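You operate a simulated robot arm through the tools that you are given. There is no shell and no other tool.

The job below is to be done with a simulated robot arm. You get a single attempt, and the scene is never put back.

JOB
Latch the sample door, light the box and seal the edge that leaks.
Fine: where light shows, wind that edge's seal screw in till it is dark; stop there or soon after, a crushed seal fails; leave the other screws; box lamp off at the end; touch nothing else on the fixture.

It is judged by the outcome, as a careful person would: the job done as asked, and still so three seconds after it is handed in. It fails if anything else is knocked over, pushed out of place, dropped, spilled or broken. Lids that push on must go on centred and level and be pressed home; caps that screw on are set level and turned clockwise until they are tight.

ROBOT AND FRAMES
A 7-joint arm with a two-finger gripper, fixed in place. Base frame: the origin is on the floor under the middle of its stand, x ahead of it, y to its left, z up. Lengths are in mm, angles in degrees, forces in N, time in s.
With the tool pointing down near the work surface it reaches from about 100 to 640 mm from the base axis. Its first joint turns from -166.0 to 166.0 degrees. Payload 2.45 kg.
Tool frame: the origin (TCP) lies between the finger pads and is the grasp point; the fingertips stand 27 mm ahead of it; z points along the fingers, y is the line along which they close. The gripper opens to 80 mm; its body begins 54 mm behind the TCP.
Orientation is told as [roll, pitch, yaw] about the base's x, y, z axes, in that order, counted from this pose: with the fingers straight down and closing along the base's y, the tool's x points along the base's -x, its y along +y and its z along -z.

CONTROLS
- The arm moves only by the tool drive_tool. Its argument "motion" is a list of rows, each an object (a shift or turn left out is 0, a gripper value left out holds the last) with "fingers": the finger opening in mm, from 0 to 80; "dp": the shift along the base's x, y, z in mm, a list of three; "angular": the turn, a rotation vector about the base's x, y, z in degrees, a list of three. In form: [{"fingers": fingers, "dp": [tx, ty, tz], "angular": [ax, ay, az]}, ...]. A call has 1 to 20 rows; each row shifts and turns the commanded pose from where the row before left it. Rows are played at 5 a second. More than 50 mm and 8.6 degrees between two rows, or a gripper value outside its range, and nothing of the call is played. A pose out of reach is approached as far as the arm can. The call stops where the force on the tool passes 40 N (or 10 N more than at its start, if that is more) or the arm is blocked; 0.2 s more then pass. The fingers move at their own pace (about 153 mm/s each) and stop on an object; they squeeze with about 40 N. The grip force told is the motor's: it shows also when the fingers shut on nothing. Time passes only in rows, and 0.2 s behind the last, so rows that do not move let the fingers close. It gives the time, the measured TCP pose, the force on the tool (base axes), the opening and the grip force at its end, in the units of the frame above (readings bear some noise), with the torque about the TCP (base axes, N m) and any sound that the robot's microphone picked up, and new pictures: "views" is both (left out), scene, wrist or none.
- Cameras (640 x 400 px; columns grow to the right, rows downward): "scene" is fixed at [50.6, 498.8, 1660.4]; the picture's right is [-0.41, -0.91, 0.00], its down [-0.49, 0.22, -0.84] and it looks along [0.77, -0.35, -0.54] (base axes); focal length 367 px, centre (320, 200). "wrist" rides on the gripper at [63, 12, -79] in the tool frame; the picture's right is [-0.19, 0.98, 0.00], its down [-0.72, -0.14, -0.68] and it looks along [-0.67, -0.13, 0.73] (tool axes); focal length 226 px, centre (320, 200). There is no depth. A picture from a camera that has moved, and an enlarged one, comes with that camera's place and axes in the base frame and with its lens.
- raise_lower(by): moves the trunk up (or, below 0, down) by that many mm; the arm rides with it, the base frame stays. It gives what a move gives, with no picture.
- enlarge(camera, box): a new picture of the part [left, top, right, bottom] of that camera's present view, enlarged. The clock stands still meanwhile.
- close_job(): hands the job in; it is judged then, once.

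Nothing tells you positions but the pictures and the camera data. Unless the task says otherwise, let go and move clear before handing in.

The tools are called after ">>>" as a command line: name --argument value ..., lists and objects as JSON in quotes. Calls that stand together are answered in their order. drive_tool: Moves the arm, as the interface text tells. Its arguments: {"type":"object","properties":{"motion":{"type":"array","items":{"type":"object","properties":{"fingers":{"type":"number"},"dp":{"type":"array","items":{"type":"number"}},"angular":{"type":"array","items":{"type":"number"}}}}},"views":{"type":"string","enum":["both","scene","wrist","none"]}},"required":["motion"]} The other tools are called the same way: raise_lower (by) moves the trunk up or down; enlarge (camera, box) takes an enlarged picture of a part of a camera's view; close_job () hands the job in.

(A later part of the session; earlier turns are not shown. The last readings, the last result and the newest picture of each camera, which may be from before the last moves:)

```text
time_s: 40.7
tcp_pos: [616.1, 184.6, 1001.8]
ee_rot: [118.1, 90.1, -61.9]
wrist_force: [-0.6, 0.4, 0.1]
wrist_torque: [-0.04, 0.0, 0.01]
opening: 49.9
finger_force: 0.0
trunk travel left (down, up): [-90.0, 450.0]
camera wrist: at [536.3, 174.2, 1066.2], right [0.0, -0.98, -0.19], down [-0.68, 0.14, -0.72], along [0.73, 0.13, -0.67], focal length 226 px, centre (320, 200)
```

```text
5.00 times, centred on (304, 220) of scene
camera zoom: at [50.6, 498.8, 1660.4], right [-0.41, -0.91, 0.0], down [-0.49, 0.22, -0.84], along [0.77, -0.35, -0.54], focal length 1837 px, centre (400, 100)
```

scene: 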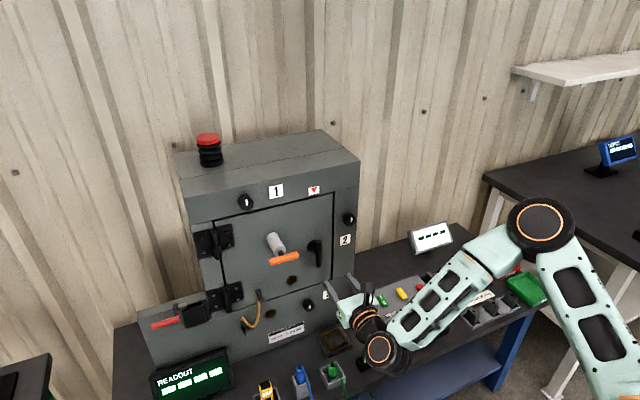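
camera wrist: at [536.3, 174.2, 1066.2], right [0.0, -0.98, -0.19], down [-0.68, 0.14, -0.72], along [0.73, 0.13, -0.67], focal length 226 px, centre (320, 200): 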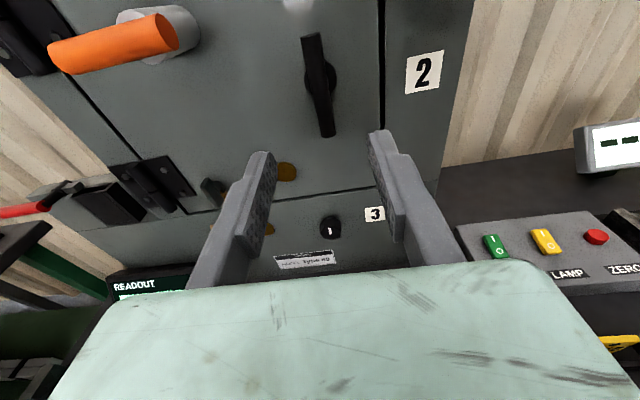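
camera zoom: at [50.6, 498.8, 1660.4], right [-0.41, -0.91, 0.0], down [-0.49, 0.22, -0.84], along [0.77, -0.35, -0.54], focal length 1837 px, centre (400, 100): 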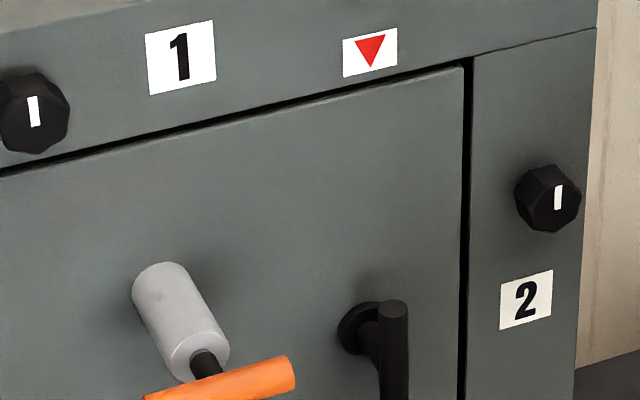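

The yellow LAMP rocker sits at roughly (780, -157, 660), with its I end on the far side. I'll move the arm across in front of the console with the tool tilted down to get a close look.

>>> drive_tool --motion '[{"dp": [-10, -20, 0]}, {"dp": [-10, -30, 0]}, {"dp": [-10, -30, 0]}, {"dp": [-10, -30, 0]}, {"dp": [-10, -30, 0]}, {"dp": [0, -30, 0]}, {"dp": [0, -30, 0]}, {"dp": [0, -30, 0]}, {"dp": [0, -30, 0]}, {"dp": [0, -30, 0]}, {"dp": [0, -30, 0]}, {"dp": [0, -20, 0]}, {}, {}]' --views "both"

```text
time_s: 43.7
tcp_pos: [563.4, -154.5, 1004.4]
ee_rot: [146.1, 90.0, -34.0]
wrist_force: [0.4, 0.7, 0.7]
wrist_torque: [-0.01, 0.01, 0.02]
opening: 50.3
finger_force: 0.0
trunk travel left (down, up): [-90.0, 450.0]
camera wrist: at [485.5, -165.3, 1067.1], right [0.0, -0.98, -0.19], down [-0.68, 0.14, -0.72], along [0.73, 0.13, -0.67], focal length 226 px, centre (320, 200)
```

scene: 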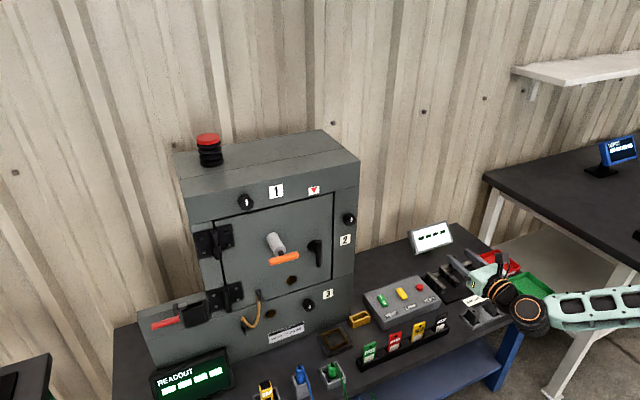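
wrist: 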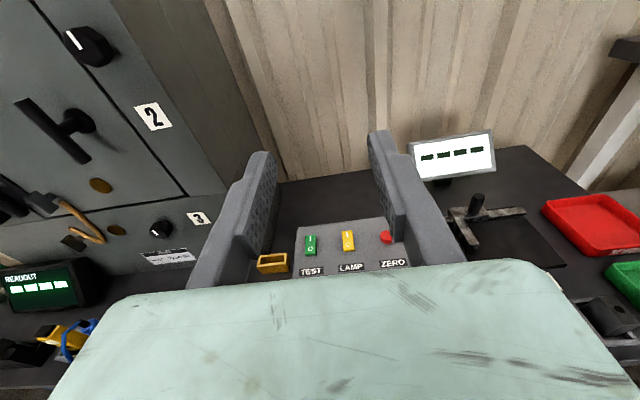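

>>> drive_tool --motion '[{"dp": [12, 0.5, -20], "angular": [0, 5, 0]}, {"dp": [12, 0.5, -20], "angular": [0, 5, 0]}, {"dp": [12, 0.5, -20], "angular": [0, 5, 0]}, {"dp": [12, 0.5, -20], "angular": [0, 5, 0]}, {"dp": [12, 0.5, -20], "angular": [0, 5, 0]}, {"dp": [12, 0.5, -20], "angular": [0, 5, 0]}, {"dp": [12, 0.5, -20], "angular": [0, 5, 0]}, {"dp": [12, 0.5, -20], "angular": [0, 5, 0]}, {"dp": [12, 0.5, -20], "angular": [0, 5, 0]}, {"dp": [12, 0.5, -20], "angular": [0, 5, 0], "fingers": 0}, {}, {}]' --views "both"

```text
time_s: 46.3
tcp_pos: [683.9, -149.6, 802.2]
ee_rot: [0.0, 40.0, -179.9]
wrist_force: [-0.6, 0.1, -0.4]
wrist_torque: [0.01, 0.06, 0.0]
opening: 0.1
finger_force: 30.2
trunk travel left (down, up): [-90.0, 450.0]
camera wrist: at [682.4, -160.6, 904.7], right [-0.15, -0.98, -0.12], down [-0.99, 0.14, 0.06], along [-0.04, 0.13, -0.99], focal length 226 px, centre (320, 200)
```

scene: 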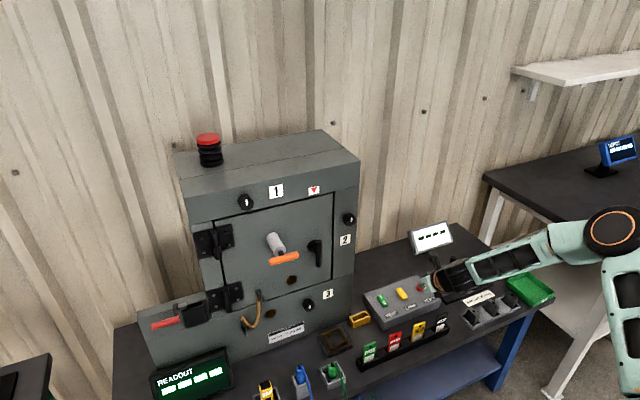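
wrist: 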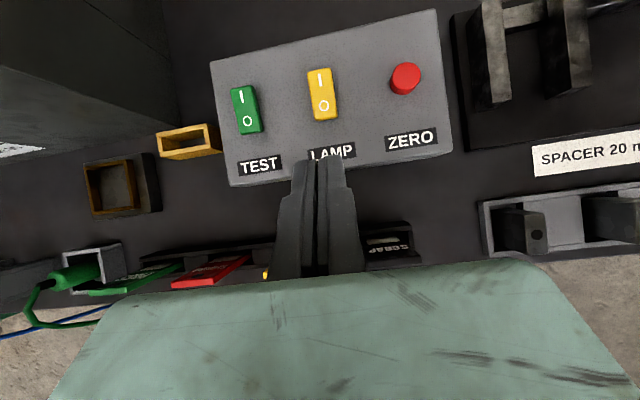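

>>> enlarge --camera "wrist" --box '[208, 40, 368, 140]'

>>> enlarge --camera "scene" --box '[360, 270, 440, 320]'

```text
4.00 times, centred on (288, 90) of wrist
camera zoom: at [682.4, -160.6, 904.7], right [-0.15, -0.98, -0.12], down [-0.99, 0.14, 0.06], along [-0.04, 0.13, -0.99], focal length 904 px, centre (448, 640)
```

zoom: 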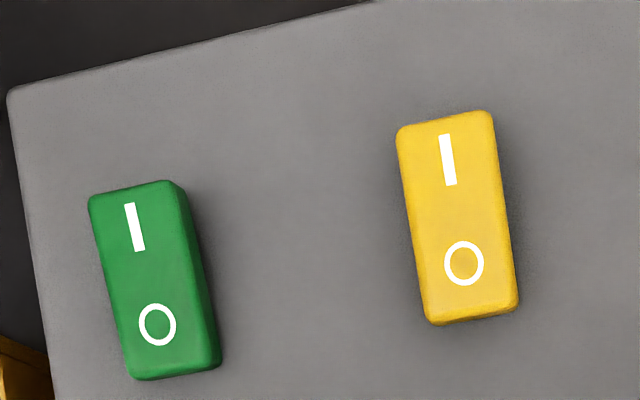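

```text
8.00 times, centred on (400, 295) of scene
camera zoom: at [50.6, 498.8, 1660.4], right [-0.41, -0.91, 0.0], down [-0.49, 0.22, -0.84], along [0.77, -0.35, -0.54], focal length 2940 px, centre (-320, -560)
```

zoom: 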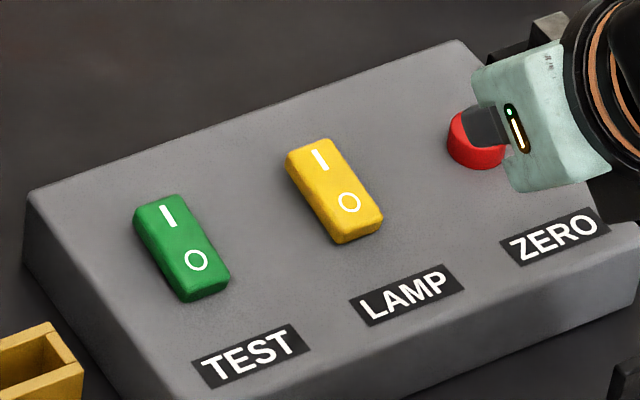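

The LAMP rocker's I mark is at about (789, -148.5), with its top near z≈678. I'll bring the closed fingertips above it and then descend carefully.

>>> drive_tool --motion '[{"dp": [20, 0.2, -5]}, {"dp": [20, 0.2, -10]}, {"dp": [20, 0.2, -10]}, {"dp": [20, 0.2, -15]}, {"dp": [16, 0.2, -17]}, {}, {}]' --views "both"

```text
time_s: 47.9
tcp_pos: [780.1, -149.5, 746.6]
ee_rot: [0.0, 40.1, -180.1]
wrist_force: [0.2, -0.3, 1.2]
wrist_torque: [0.02, 0.02, -0.01]
opening: 0.0
finger_force: 29.9
trunk travel left (down, up): [-90.0, 450.0]
camera wrist: at [779.3, -159.8, 847.9], right [-0.15, -0.98, -0.12], down [-0.99, 0.14, 0.06], along [-0.04, 0.13, -0.99], focal length 226 px, centre (320, 200)
```

scene: 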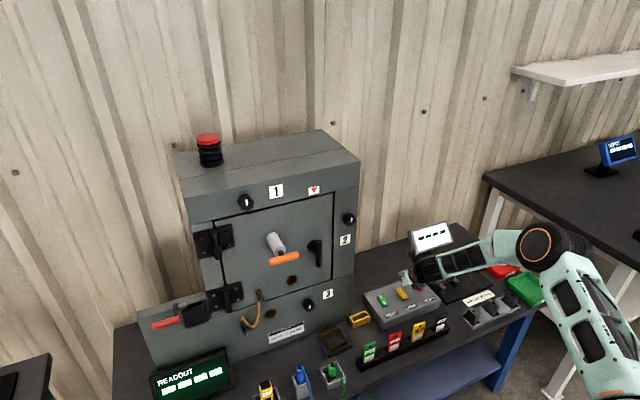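
wrist: 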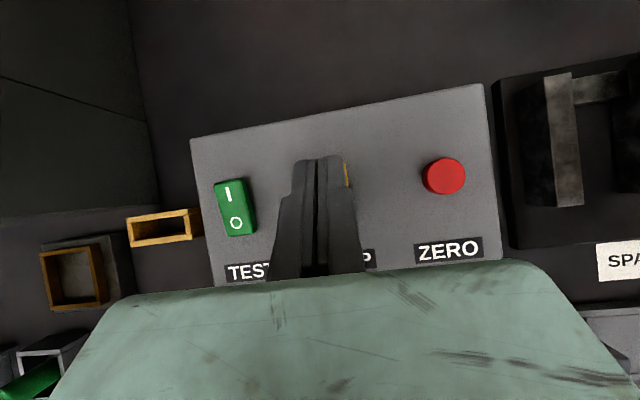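

>>> drive_tool --motion '[{"dp": [0, 0.5, -10]}, {"dp": [0, 0, -10]}, {"dp": [0, 0, -8]}, {}, {}]' --views "none"

>>> enlarge --camera "scene" --box '[360, 260, 456, 320]'

```text
time_s: 49.1
tcp_pos: [781.3, -148.4, 718.3]
ee_rot: [0.0, 40.0, -180.0]
wrist_force: [1.3, -0.2, 0.8]
wrist_torque: [-0.01, 0.01, 0.02]
opening: 0.0
finger_force: 30.2
trunk travel left (down, up): [-90.0, 450.0]
```

```text
6.67 times, centred on (408, 290) of scene
camera zoom: at [50.6, 498.8, 1660.4], right [-0.41, -0.91, 0.0], down [-0.49, 0.22, -0.84], along [0.77, -0.35, -0.54], focal length 2450 px, centre (-267, -400)
```

zoom: 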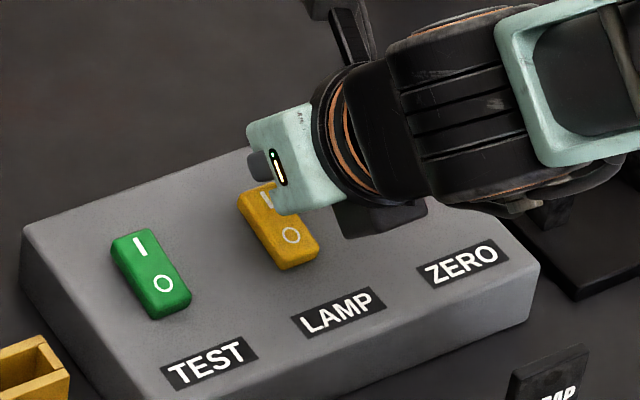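

>>> drive_tool --motion '[{"dp": [-4, 0, 0]}, {"dp": [0, 0, -3]}, {"dp": [0, 0, -3]}, {"dp": [0, 0, -2]}, {}]' --views "none"

```text
time_s: 50.3
tcp_pos: [776.0, -148.8, 709.8]
ee_rot: [0.0, 40.0, -180.0]
wrist_force: [0.5, -0.3, 1.1]
wrist_torque: [0.02, 0.0, 0.02]
opening: 0.0
finger_force: 30.1
trunk travel left (down, up): [-90.0, 450.0]
```

>>> drive_tool --motion '[{"dp": [0, 0, -2]}, {"dp": [0, 0, -2]}, {}]' --views "none"

>>> enlarge --camera "scene" --box '[360, 260, 456, 320]'

```text
time_s: 51.1
tcp_pos: [775.4, -148.8, 705.7]
ee_rot: [0.0, 40.0, -179.9]
wrist_force: [0.2, 0.2, 0.4]
wrist_torque: [-0.04, 0.01, 0.02]
opening: 0.0
finger_force: 30.3
trunk travel left (down, up): [-90.0, 450.0]
```

```text
6.67 times, centred on (408, 290) of scene
camera zoom: at [50.6, 498.8, 1660.4], right [-0.41, -0.91, 0.0], down [-0.49, 0.22, -0.84], along [0.77, -0.35, -0.54], focal length 2450 px, centre (-267, -400)
```

zoom: 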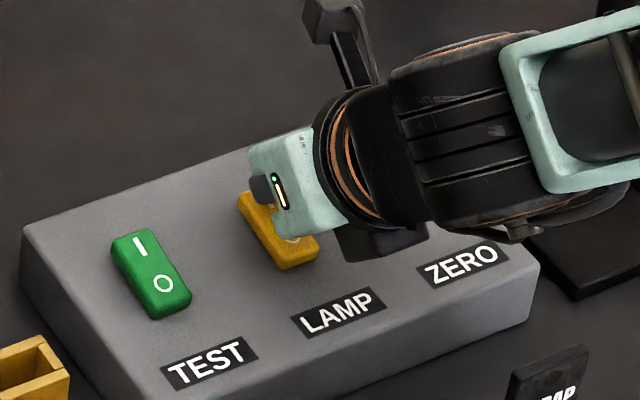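

>>> drive_tool --motion '[{"dp": [0, 0, -2]}, {"dp": [0, 0, -2]}, {}]' --views "wrist"

```text
time_s: 51.9
tcp_pos: [776.4, -148.7, 701.9]
ee_rot: [0.0, 39.9, -180.0]
wrist_force: [0.2, -1.1, 0.0]
wrist_torque: [0.02, -0.03, -0.02]
opening: 0.0
finger_force: 29.3
trunk travel left (down, up): [-90.0, 450.0]
camera wrist: at [774.6, -159.2, 803.7], right [-0.15, -0.98, -0.12], down [-0.99, 0.14, 0.06], along [-0.04, 0.13, -0.99], focal length 226 px, centre (320, 200)
```

wrist: 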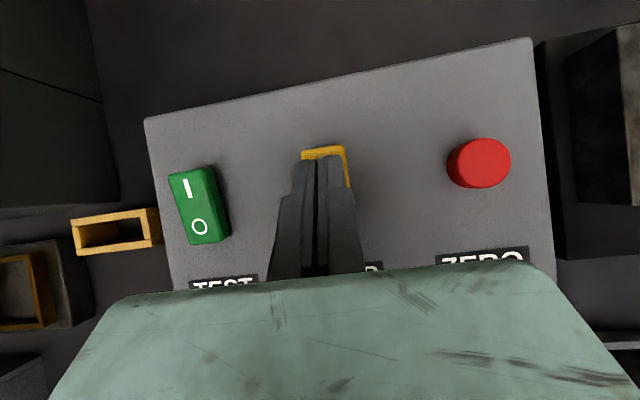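

>>> drive_tool --motion '[{"dp": [0, 0, -2]}, {"dp": [0, 0, -2]}, {}]' --views "none"

>>> drive_tool --motion '[{"dp": [0, 0, -1.5]}, {"dp": [0, 0, -1.5]}, {}]' --views "both"

```text
time_s: 52.7
tcp_pos: [776.4, -148.1, 698.0]
ee_rot: [-0.1, 40.0, -179.9]
wrist_force: [0.4, 0.7, 2.1]
wrist_torque: [0.0, 0.03, 0.0]
opening: 6.2
finger_force: 29.6
trunk travel left (down, up): [-90.0, 450.0]
```

```text
time_s: 53.5
tcp_pos: [776.9, -148.7, 695.6]
ee_rot: [0.0, 40.2, -179.8]
wrist_force: [6.9, -0.1, 11.5]
wrist_torque: [0.0, -0.14, -0.02]
opening: 6.2
finger_force: 29.3
trunk travel left (down, up): [-90.0, 450.0]
camera wrist: at [775.0, -158.7, 798.3], right [-0.15, -0.98, -0.12], down [-0.99, 0.14, 0.06], along [-0.04, 0.13, -0.99], focal length 226 px, centre (320, 200)
```

scene: 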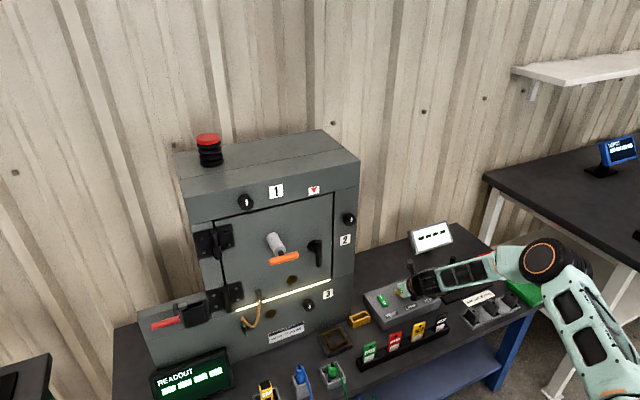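
wrist: 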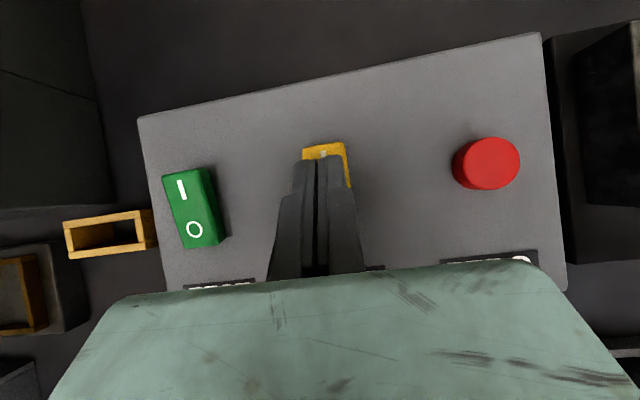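

The lamp is on and light shows along the bottom edge of the door, which is screw 3's edge. I'll lift off and confirm the rocker stays put and which edges show light.

>>> drive_tool --motion '[{"dp": [0, 0, 3]}, {"dp": [0, 0, 5]}, {"dp": [0, 0, 12]}, {"dp": [-10, 0, 20]}, {"dp": [-20, 0, 25]}, {"dp": [-25, 0, 20]}, {}, {}]' --views "both"

>>> enlarge --camera "scene" --box '[176, 180, 368, 300]'

>>> enlarge --camera "scene" --box '[230, 260, 358, 340]'

>>> enlarge --camera "wrist" --box '[208, 60, 400, 180]'

```text
time_s: 55.3
tcp_pos: [720.9, -147.8, 780.6]
ee_rot: [0.0, 40.0, -180.0]
wrist_force: [-0.2, 0.7, 0.5]
wrist_torque: [0.0, 0.02, -0.04]
opening: 0.0
finger_force: 29.6
trunk travel left (down, up): [-90.0, 450.0]
camera wrist: at [720.3, -159.1, 882.6], right [-0.15, -0.98, -0.12], down [-0.99, 0.14, 0.06], along [-0.04, 0.13, -0.99], focal length 226 px, centre (320, 200)
```

scene: 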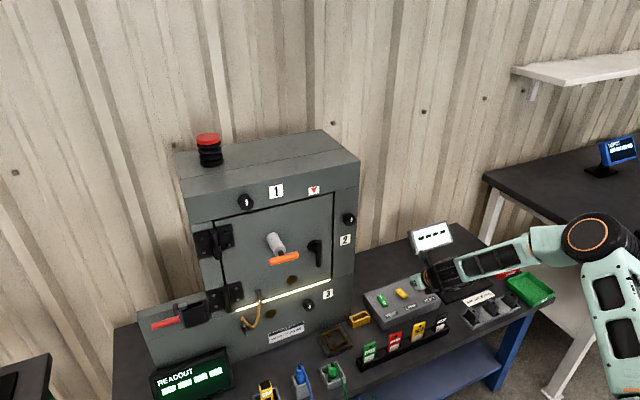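
wrist: 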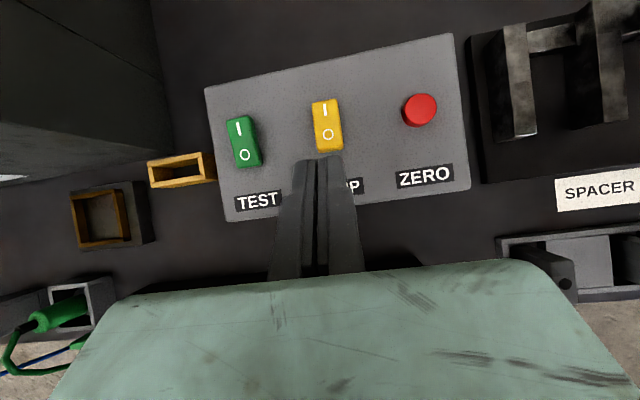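

```text
3.33 times, centred on (272, 240) of scene
camera zoom: at [50.6, 498.8, 1660.4], right [-0.41, -0.91, 0.0], down [-0.49, 0.22, -0.84], along [0.77, -0.35, -0.54], focal length 1225 px, centre (480, 67)
```

zoom: 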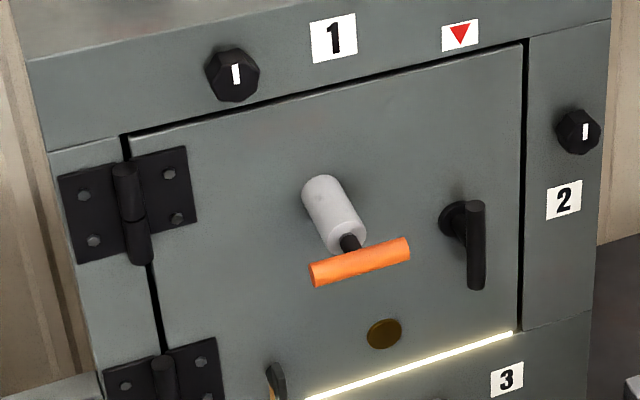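

```text
5.00 times, centred on (294, 300) of scene
camera zoom: at [50.6, 498.8, 1660.4], right [-0.41, -0.91, 0.0], down [-0.49, 0.22, -0.84], along [0.77, -0.35, -0.54], focal length 1837 px, centre (450, -300)
```

zoom: 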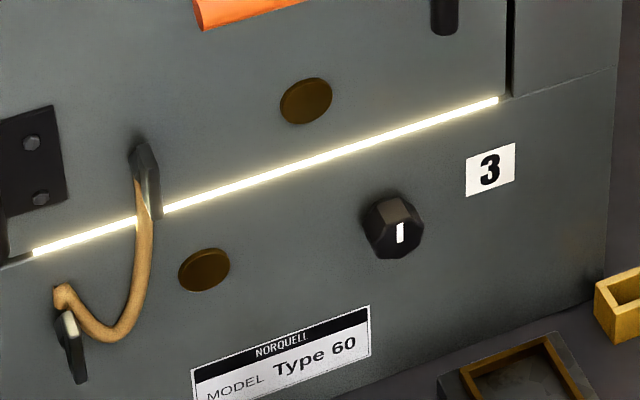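

```text
3.33 times, centred on (304, 120) of wrist
camera zoom: at [720.3, -159.1, 882.6], right [-0.15, -0.98, -0.12], down [-0.99, 0.14, 0.06], along [-0.04, 0.13, -0.99], focal length 754 px, centre (373, 467)
```

zoom: 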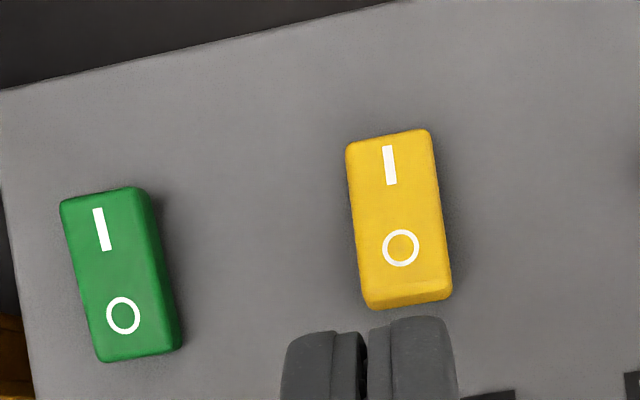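

Only the bottom edge (edge 3) shows light, so screw 3 is the one to wind in. I'll back the arm off the console, bring the tool close to level, and lower the trunk to reach knob 3 near (770, 212, 788).

>>> drive_tool --motion '[{"dp": [-15, 0, 15], "angular": [0, -4, 0]}, {"dp": [-15, 0, 15], "angular": [0, -4, 0]}, {"dp": [-15, 0, 15], "angular": [0, -4, 0]}, {"dp": [-15, 0, 15], "angular": [0, -4, 0]}, {"dp": [-15, 0, 15], "angular": [0, -4, 0]}, {"dp": [-15, 0, 15], "angular": [0, -4, 0]}, {"dp": [-15, 0, 15], "angular": [0, -4, 0]}, {"dp": [-15, 0, 15], "angular": [0, -4, 0]}, {"dp": [0, 0, 0], "angular": [0, -3, 0]}, {"dp": [0, 0, 0], "angular": [0, -3, 0]}, {}, {}]' --views "none"

>>> drive_tool --motion '[{"dp": [0, 30, 0]}, {"dp": [0, 30, 0]}, {"dp": [0, 30, 0]}, {"dp": [0, 30, 0]}, {"dp": [0, 30, 0]}, {"dp": [0, 30, 0]}, {"dp": [0, 30, 0]}, {"dp": [0, 30, 0]}, {"dp": [0, 30, 0]}, {"dp": [0, 30, 0]}, {"dp": [0, 30, 0]}, {"dp": [0, 30, 0]}, {"fingers": 70}, {}]' --views "both"

```text
time_s: 57.9
tcp_pos: [600.8, -148.0, 898.9]
ee_rot: [-0.1, 78.0, -179.9]
wrist_force: [-0.7, -0.3, 0.3]
wrist_torque: [0.0, -0.02, 0.01]
opening: 0.0
finger_force: 30.1
trunk travel left (down, up): [-90.0, 450.0]
```

```text
time_s: 60.9
tcp_pos: [601.0, 213.0, 899.3]
ee_rot: [0.0, 78.0, -179.8]
wrist_force: [0.2, 0.3, -0.9]
wrist_torque: [0.01, -0.03, 0.0]
opening: 70.0
finger_force: 0.0
trunk travel left (down, up): [-90.0, 450.0]
camera wrist: at [537.3, 201.7, 978.2], right [-0.04, -0.98, -0.19], down [-0.82, 0.14, -0.56], along [0.58, 0.13, -0.81], focal length 226 px, centre (320, 200)
```

scene: 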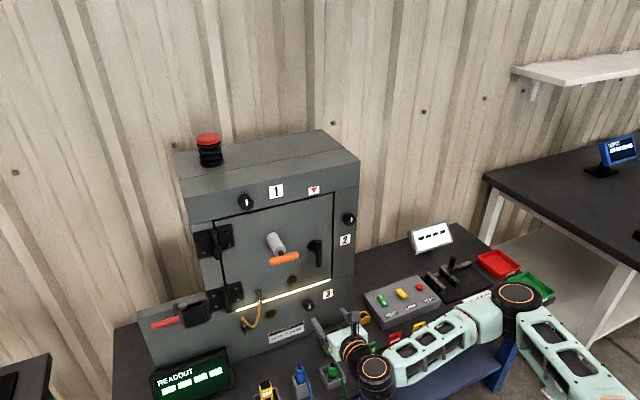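
wrist: 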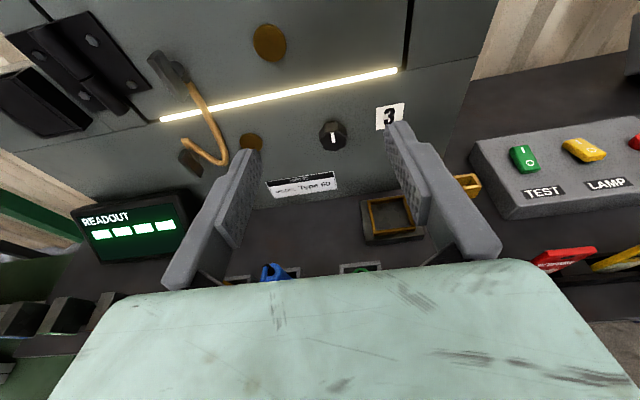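

>>> raise_lower --by -90

>>> enlarge --camera "wrist" --box '[240, 20, 400, 120]'

>>> enlarge --camera "scene" --box '[300, 280, 460, 380]'

```text
time_s: 62.1
tcp_pos: [600.4, 213.2, 809.6]
ee_rot: [0.1, 78.1, -179.9]
wrist_force: [-0.3, -0.1, 0.7]
wrist_torque: [-0.03, -0.01, 0.03]
opening: 69.9
finger_force: 0.0
trunk travel left (down, up): [0.0, 540.0]
```

```text
4.00 times, centred on (320, 70) of wrist
camera zoom: at [537.2, 201.6, 888.5], right [-0.04, -0.98, -0.19], down [-0.82, 0.14, -0.56], along [0.58, 0.13, -0.81], focal length 904 px, centre (320, 720)
```

zoom: 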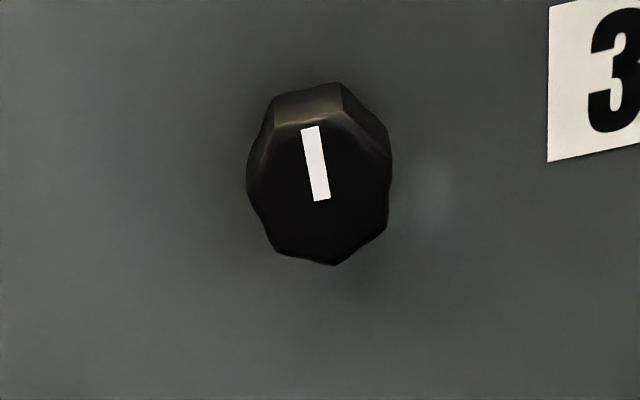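

```text
4.00 times, centred on (380, 330) of scene
camera zoom: at [50.6, 498.8, 1660.4], right [-0.41, -0.91, 0.0], down [-0.49, 0.22, -0.84], along [0.77, -0.35, -0.54], focal length 1470 px, centre (80, -320)
```

zoom: 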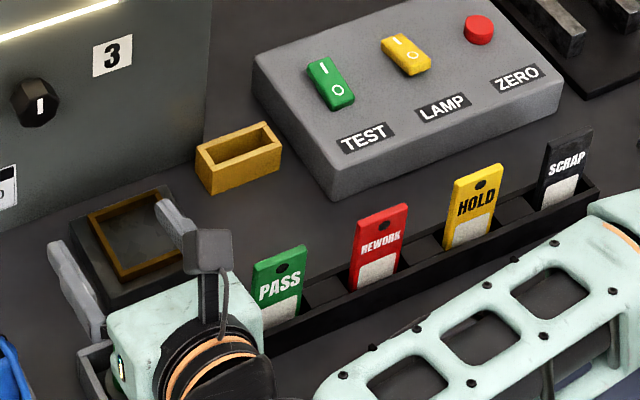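

Knob 3's face centre works out to about (761, 212, 786.5), with a diameter of about 34 mm. I'll level the tool and line up in front of it.

>>> drive_tool --motion '[{"dp": [10, 0, -4], "angular": [0, -3, 0]}, {"dp": [10, 0, -4], "angular": [0, -3, 0]}, {"dp": [10, 0, -5], "angular": [0, -3, 0]}, {"dp": [10, 0, -5], "angular": [0, -3, 0]}, {"dp": [15, -1, -5]}, {"dp": [15, 0, 0]}, {"dp": [15, 0, 0]}, {"dp": [10, 0, 0]}, {}, {}]' --views "both"

```text
time_s: 64.3
tcp_pos: [694.8, 213.2, 789.1]
ee_rot: [138.4, 90.0, -41.5]
wrist_force: [0.2, -0.4, -0.2]
wrist_torque: [0.02, -0.02, 0.0]
opening: 69.8
finger_force: 0.0
trunk travel left (down, up): [0.0, 540.0]
camera wrist: at [617.2, 200.5, 850.5], right [0.0, -0.98, -0.19], down [-0.68, 0.14, -0.72], along [0.73, 0.13, -0.67], focal length 226 px, centre (320, 200)
```

scene: 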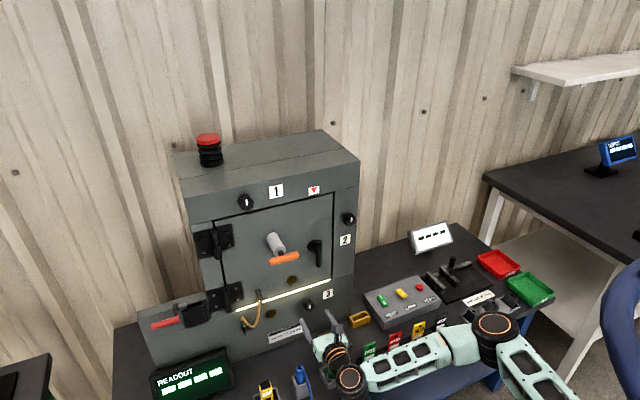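
wrist: 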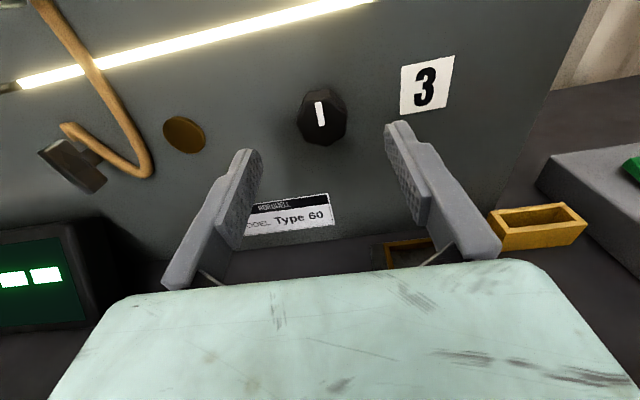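

>>> enlarge --camera "wrist" --box '[240, 70, 400, 170]'

>>> enlarge --camera "scene" --box '[240, 300, 400, 400]'

```text
4.00 times, centred on (320, 120) of wrist
camera zoom: at [617.2, 200.5, 850.5], right [0.0, -0.98, -0.19], down [-0.68, 0.14, -0.72], along [0.73, 0.13, -0.67], focal length 904 px, centre (320, 520)
```

zoom: 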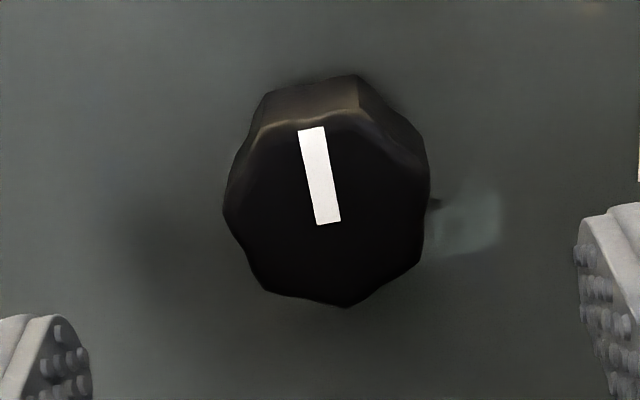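

```text
4.00 times, centred on (320, 350) of scene
camera zoom: at [50.6, 498.8, 1660.4], right [-0.41, -0.91, 0.0], down [-0.49, 0.22, -0.84], along [0.77, -0.35, -0.54], focal length 1470 px, centre (320, -400)
```

zoom: 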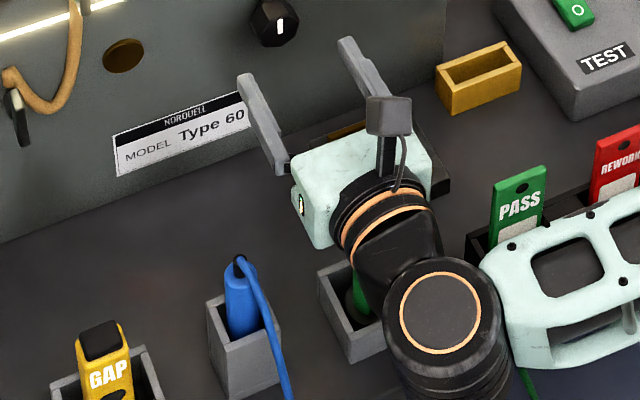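

The knob is well aligned, needing only about 1.3 mm toward -y and 2.5 mm down. I'll roll the gripper back anticlockwise first so there's plenty of clockwise travel in one grip.

>>> drive_tool --motion '[{"dp": [0, -1.3, -2.5], "angular": [-5, 0, 0]}, {"angular": [-5, 0, 0]}, {"angular": [-5, 0, 0]}, {"angular": [-5, 0, 0]}, {"angular": [-5, 0, 0]}, {"angular": [-5, 0, 0]}, {"angular": [-5, 0, 0]}, {"angular": [-5, 0, 0]}, {"angular": [-5, 0, 0]}, {"angular": [-5, 0, 0]}, {"angular": [-5, 0, 0]}, {"angular": [-5, 0, 0]}, {"angular": [-5, 0, 0]}, {"angular": [-5, 0, 0]}, {"angular": [-5, 0, 0]}, {"angular": [-5, 0, 0]}, {}, {}]' --views "both"

```text
time_s: 68.1
tcp_pos: [695.2, 210.8, 784.4]
ee_rot: [90.0, 9.9, -90.0]
wrist_force: [-0.3, 0.2, 0.3]
wrist_torque: [0.0, 0.01, -0.02]
opening: 70.3
finger_force: 0.0
trunk travel left (down, up): [0.0, 540.0]
camera wrist: at [617.4, 272.1, 807.5], right [0.0, -0.36, 0.93], down [-0.68, -0.68, -0.26], along [0.73, -0.64, -0.25], focal length 226 px, centre (320, 200)
```

scene: 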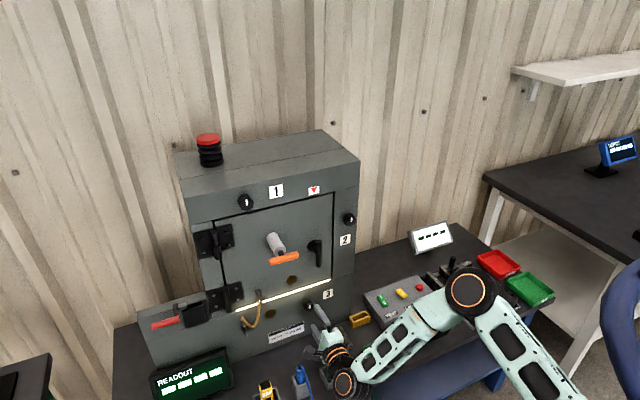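
wrist: 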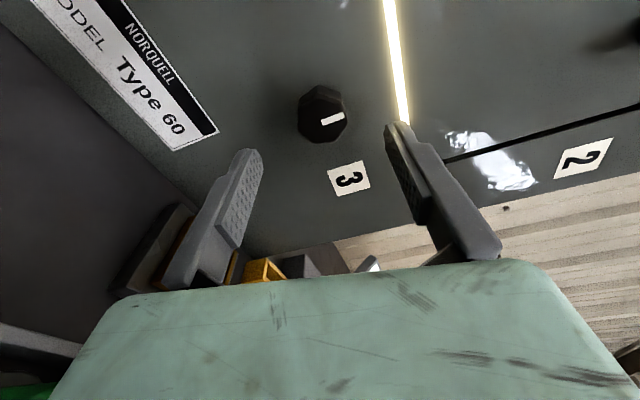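

>>> drive_tool --motion '[{"dp": [15, -0.5, 0.5]}, {"dp": [15, 0, 0]}, {"dp": [12, 0, 0]}, {"dp": [8, 0, 0]}, {}, {}]' --views "both"

```text
time_s: 69.5
tcp_pos: [745.3, 209.8, 783.4]
ee_rot: [89.9, 10.0, -89.8]
wrist_force: [0.5, -1.1, -0.6]
wrist_torque: [0.01, 0.01, 0.01]
opening: 70.2
finger_force: 0.0
trunk travel left (down, up): [0.0, 540.0]
camera wrist: at [667.2, 271.8, 807.6], right [0.0, -0.36, 0.93], down [-0.68, -0.68, -0.26], along [0.73, -0.63, -0.25], focal length 226 px, centre (320, 200)
```

scene: 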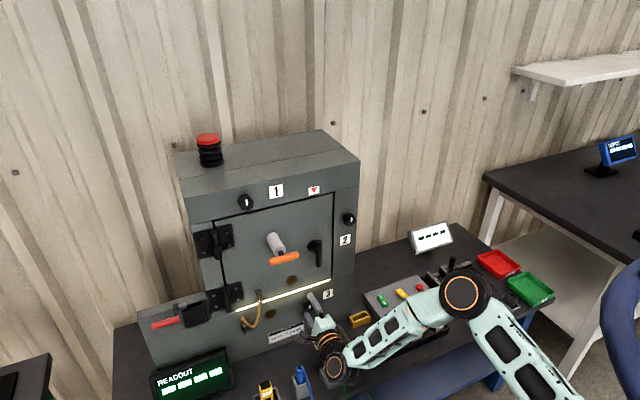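
wrist: 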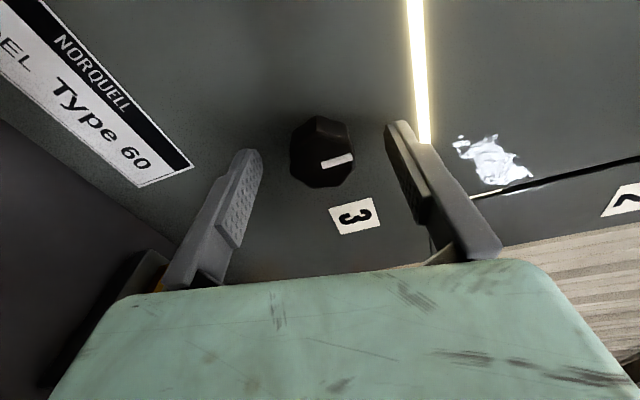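

>>> drive_tool --motion '[{"dp": [4, 0, 0]}, {}, {"fingers": 0}, {}, {}, {}]' --views "both"

```text
time_s: 70.9
tcp_pos: [750.6, 209.4, 783.2]
ee_rot: [90.0, 10.1, -89.9]
wrist_force: [6.6, 0.9, 5.1]
wrist_torque: [0.24, -0.12, -0.13]
opening: 33.2
finger_force: 44.8
trunk travel left (down, up): [0.0, 540.0]
camera wrist: at [671.6, 271.5, 808.6], right [0.0, -0.36, 0.93], down [-0.68, -0.68, -0.26], along [0.73, -0.64, -0.25], focal length 226 px, centre (320, 200)
```

scene: 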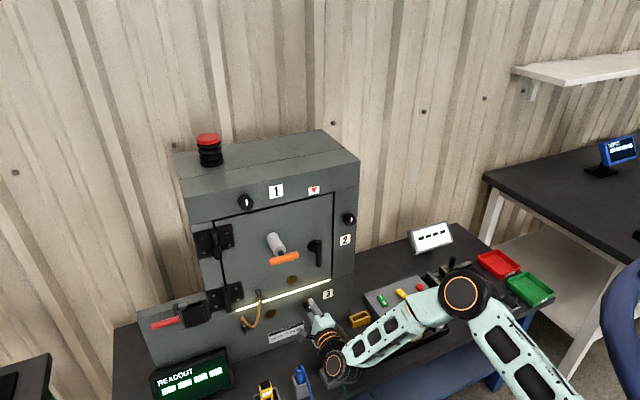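
wrist: 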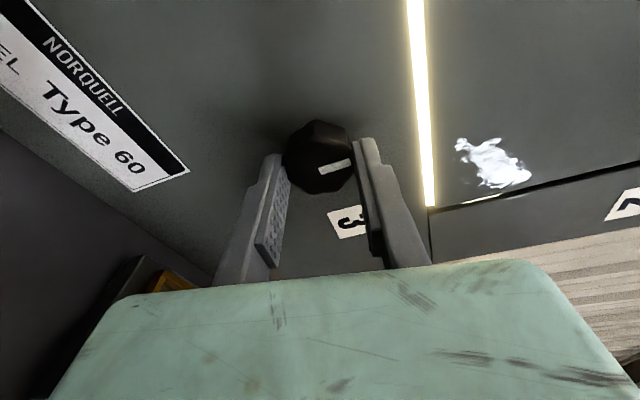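

Gripped at 33 mm. I'll wind clockwise in small steps and watch the light line.

>>> drive_tool --motion '[{"angular": [4, 0, 0]}, {"angular": [4, 0, 0]}, {"angular": [4, 0, 0]}, {"angular": [4, 0, 0]}, {}]' --views "both"

>>> enlarge --camera "scene" --box '[230, 260, 358, 340]'

```text
time_s: 72.1
tcp_pos: [749.5, 211.3, 785.2]
ee_rot: [90.0, 26.0, -89.9]
wrist_force: [9.1, 3.6, 8.5]
wrist_torque: [0.01, -0.03, -0.13]
opening: 33.0
finger_force: 44.7
trunk travel left (down, up): [0.0, 540.0]
camera wrist: at [671.6, 262.7, 824.2], right [0.0, -0.6, 0.8], down [-0.68, -0.58, -0.44], along [0.73, -0.54, -0.41], focal length 226 px, centre (320, 200)
```

scene: 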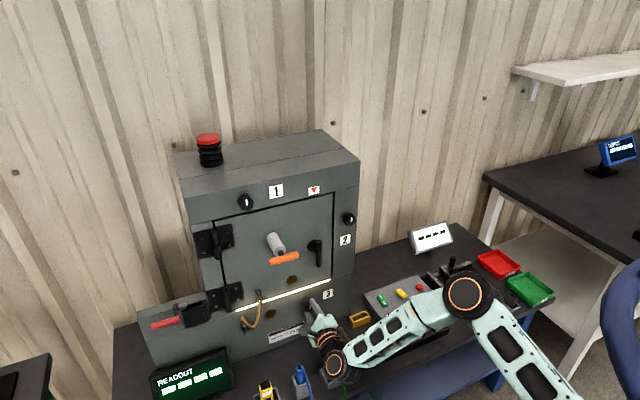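
wrist: 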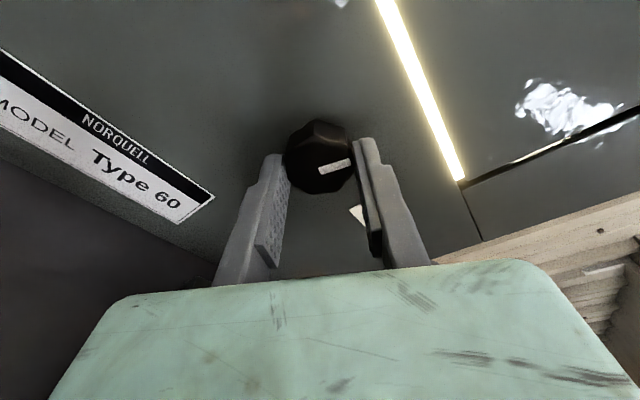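

```text
5.00 times, centred on (294, 300) of scene
camera zoom: at [50.6, 498.8, 1660.4], right [-0.41, -0.91, 0.0], down [-0.49, 0.22, -0.84], along [0.77, -0.35, -0.54], focal length 1837 px, centre (450, -300)
```

zoom: 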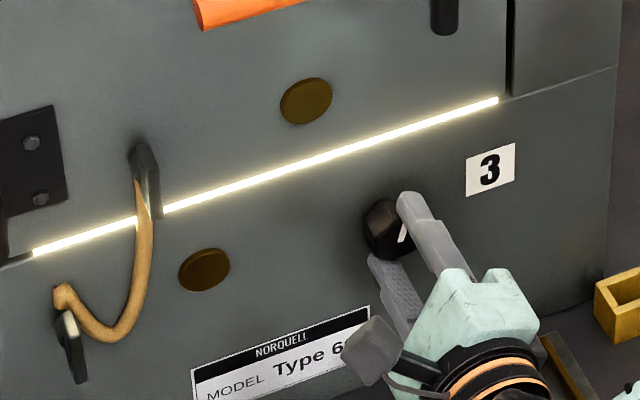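

>>> drive_tool --motion '[{"angular": [4, 0, 0]}, {"angular": [4, 0, 0]}, {"angular": [4, 0, 0]}, {"angular": [4, 0, 0]}, {"angular": [4, 0, 0]}, {}]' --views "wrist"

>>> enlarge --camera "scene" --box '[230, 260, 358, 340]'

```text
time_s: 73.5
tcp_pos: [749.4, 209.0, 784.0]
ee_rot: [90.0, 46.0, -89.9]
wrist_force: [16.3, 1.4, 6.4]
wrist_torque: [0.02, -0.39, 0.09]
opening: 32.7
finger_force: 45.1
trunk travel left (down, up): [0.0, 540.0]
camera wrist: at [671.5, 246.0, 838.9], right [0.0, -0.84, 0.54], down [-0.68, -0.4, -0.61], along [0.73, -0.37, -0.57], focal length 226 px, centre (320, 200)
```

wrist: 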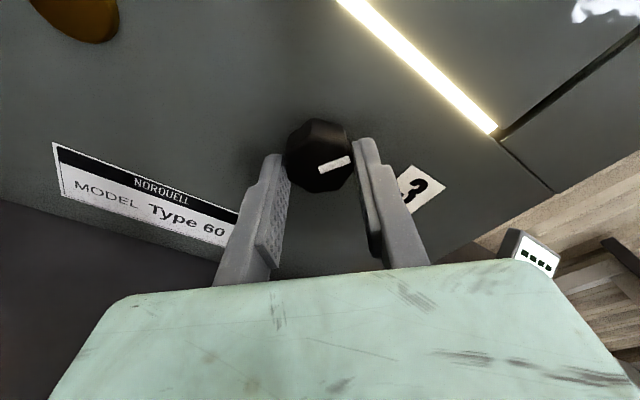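

```text
5.00 times, centred on (294, 300) of scene
camera zoom: at [50.6, 498.8, 1660.4], right [-0.41, -0.91, 0.0], down [-0.49, 0.22, -0.84], along [0.77, -0.35, -0.54], focal length 1837 px, centre (450, -300)
```

zoom: 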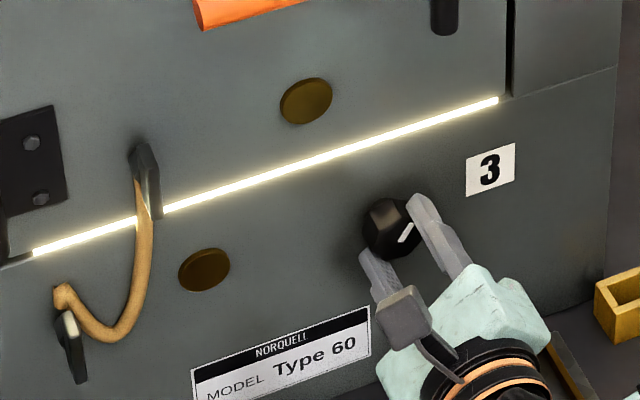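

>>> drive_tool --motion '[{"dp": [1, 0, 0], "angular": [4, 0, 0]}, {"dp": [0.3, 0, 0], "angular": [4, 0, 0]}, {"dp": [0.3, 0, 0], "angular": [4, 0, 0]}, {"dp": [0.3, 0, 0], "angular": [4, 0, 0]}, {}]' --views "wrist"

>>> enlarge --camera "scene" --box '[230, 260, 358, 340]'

```text
time_s: 74.7
tcp_pos: [750.4, 209.8, 784.2]
ee_rot: [89.7, 62.1, -90.0]
wrist_force: [-23.1, -6.7, -0.8]
wrist_torque: [0.06, -0.46, 0.0]
opening: 32.5
finger_force: 45.1
trunk travel left (down, up): [0.0, 540.0]
camera wrist: at [671.6, 229.9, 846.4], right [0.0, -0.96, 0.29], down [-0.68, -0.21, -0.7], along [0.73, -0.2, -0.65], focal length 226 px, centre (320, 200)
```

wrist: 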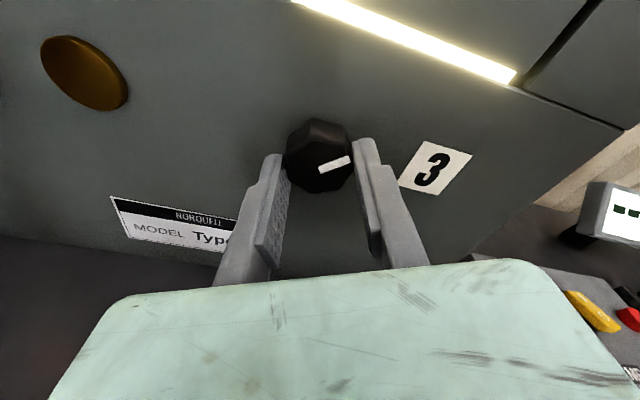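

```text
5.00 times, centred on (294, 300) of scene
camera zoom: at [50.6, 498.8, 1660.4], right [-0.41, -0.91, 0.0], down [-0.49, 0.22, -0.84], along [0.77, -0.35, -0.54], focal length 1837 px, centre (450, -300)
```

zoom: 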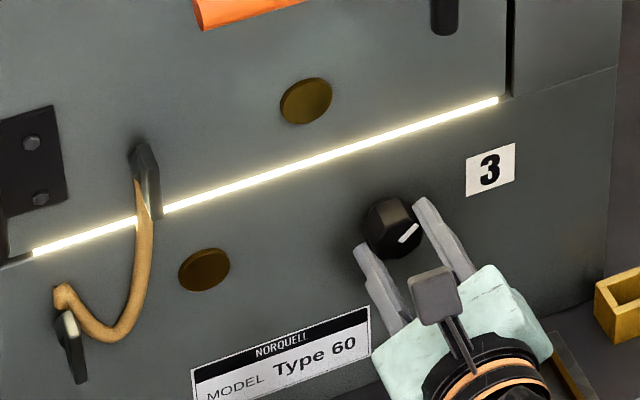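

>>> drive_tool --motion '[{"dp": [-1, 0, 0], "angular": [4, 0, 0]}, {"angular": [4, 0, 0]}, {"angular": [4, 0, 0]}, {"angular": [4, 0, 0]}, {}]' --views "wrist"

>>> enlarge --camera "scene" --box '[230, 260, 358, 340]'

```text
time_s: 75.9
tcp_pos: [750.4, 210.4, 783.2]
ee_rot: [89.7, 78.0, -90.1]
wrist_force: [-15.8, -2.0, -7.5]
wrist_torque: [0.02, 0.34, -0.1]
opening: 32.8
finger_force: 45.2
trunk travel left (down, up): [0.0, 540.0]
camera wrist: at [671.7, 212.4, 849.0], right [0.0, -1.0, 0.01], down [-0.68, -0.01, -0.73], along [0.73, -0.01, -0.68], focal length 226 px, centre (320, 200)
```

wrist: 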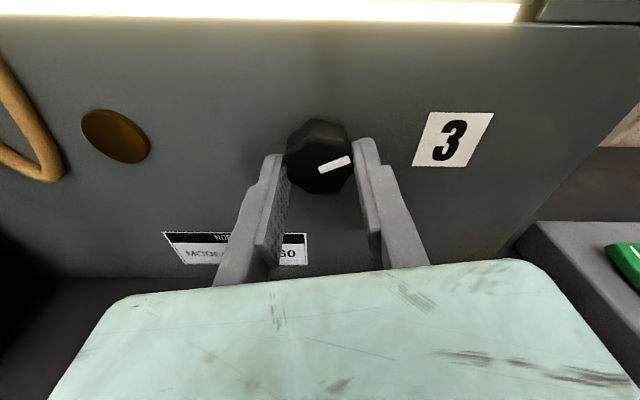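

```text
5.00 times, centred on (294, 300) of scene
camera zoom: at [50.6, 498.8, 1660.4], right [-0.41, -0.91, 0.0], down [-0.49, 0.22, -0.84], along [0.77, -0.35, -0.54], focal length 1837 px, centre (450, -300)
```

zoom: 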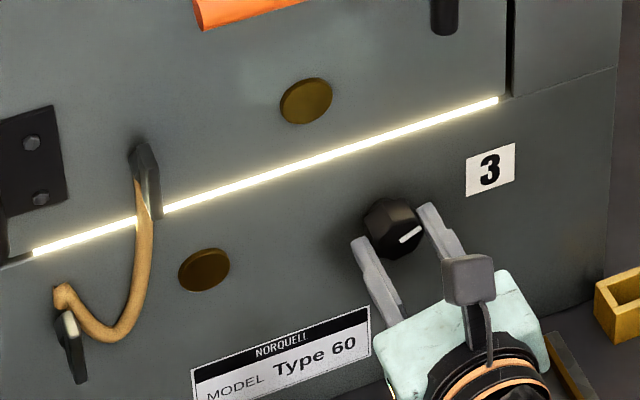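

>>> drive_tool --motion '[{"dp": [-0.6, 0, 0], "angular": [4, 0, 0]}, {"angular": [4, 0, 0]}, {"angular": [4, 0, 0]}, {"angular": [4, 0, 0]}, {"angular": [4, 0, 0]}, {}]' --views "wrist"

>>> enlarge --camera "scene" --box '[230, 260, 358, 340]'

```text
time_s: 77.3
tcp_pos: [750.1, 211.1, 783.3]
ee_rot: [-90.0, 82.0, 90.2]
wrist_force: [-6.1, 5.3, -9.0]
wrist_torque: [0.01, 0.27, 0.1]
opening: 32.8
finger_force: 45.0
trunk travel left (down, up): [0.0, 540.0]
camera wrist: at [671.7, 190.7, 845.4], right [0.0, -0.94, -0.33], down [-0.68, 0.24, -0.69], along [0.73, 0.22, -0.64], focal length 226 px, centre (320, 200)
```

wrist: 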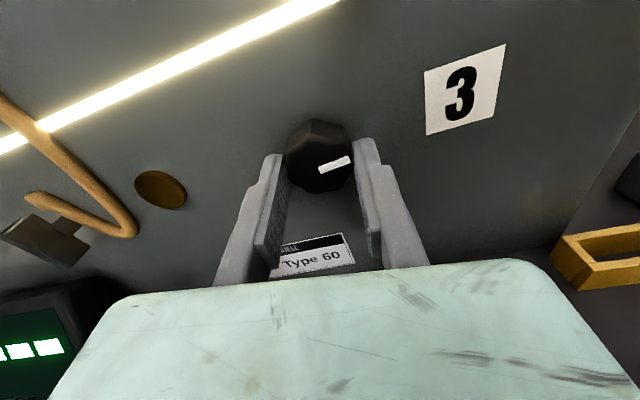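

```text
5.00 times, centred on (294, 300) of scene
camera zoom: at [50.6, 498.8, 1660.4], right [-0.41, -0.91, 0.0], down [-0.49, 0.22, -0.84], along [0.77, -0.35, -0.54], focal length 1837 px, centre (450, -300)
```

zoom: 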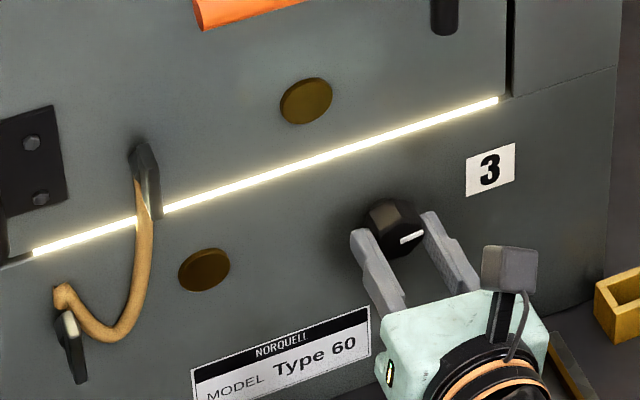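

>>> drive_tool --motion '[{"dp": [0, 0, -0.5], "angular": [4, 0, 0]}, {"angular": [4, 0, 0]}, {"angular": [4, 0, 0]}, {"angular": [4, 0, 0]}, {"angular": [4, 0, 0]}, {}]' --views "wrist"

>>> enlarge --camera "scene" --box '[230, 260, 358, 340]'

```text
time_s: 78.7
tcp_pos: [749.8, 210.1, 784.0]
ee_rot: [-90.2, 62.1, 89.9]
wrist_force: [0.7, 11.0, 0.4]
wrist_torque: [0.01, -0.08, 0.12]
opening: 32.4
finger_force: 45.0
trunk travel left (down, up): [0.0, 540.0]
camera wrist: at [671.7, 171.4, 834.5], right [0.0, -0.78, -0.63], down [-0.68, 0.46, -0.57], along [0.73, 0.43, -0.53], focal length 226 px, centre (320, 200)
```

wrist: 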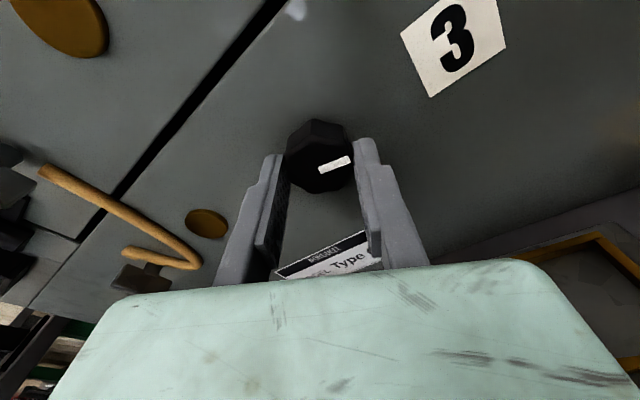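

```text
5.00 times, centred on (294, 300) of scene
camera zoom: at [50.6, 498.8, 1660.4], right [-0.41, -0.91, 0.0], down [-0.49, 0.22, -0.84], along [0.77, -0.35, -0.54], focal length 1837 px, centre (450, -300)
```

zoom: 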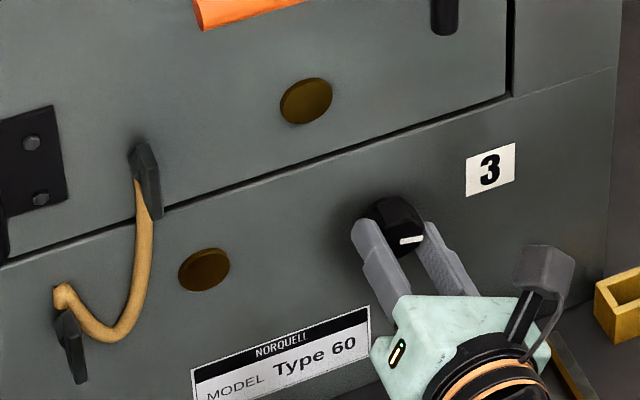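

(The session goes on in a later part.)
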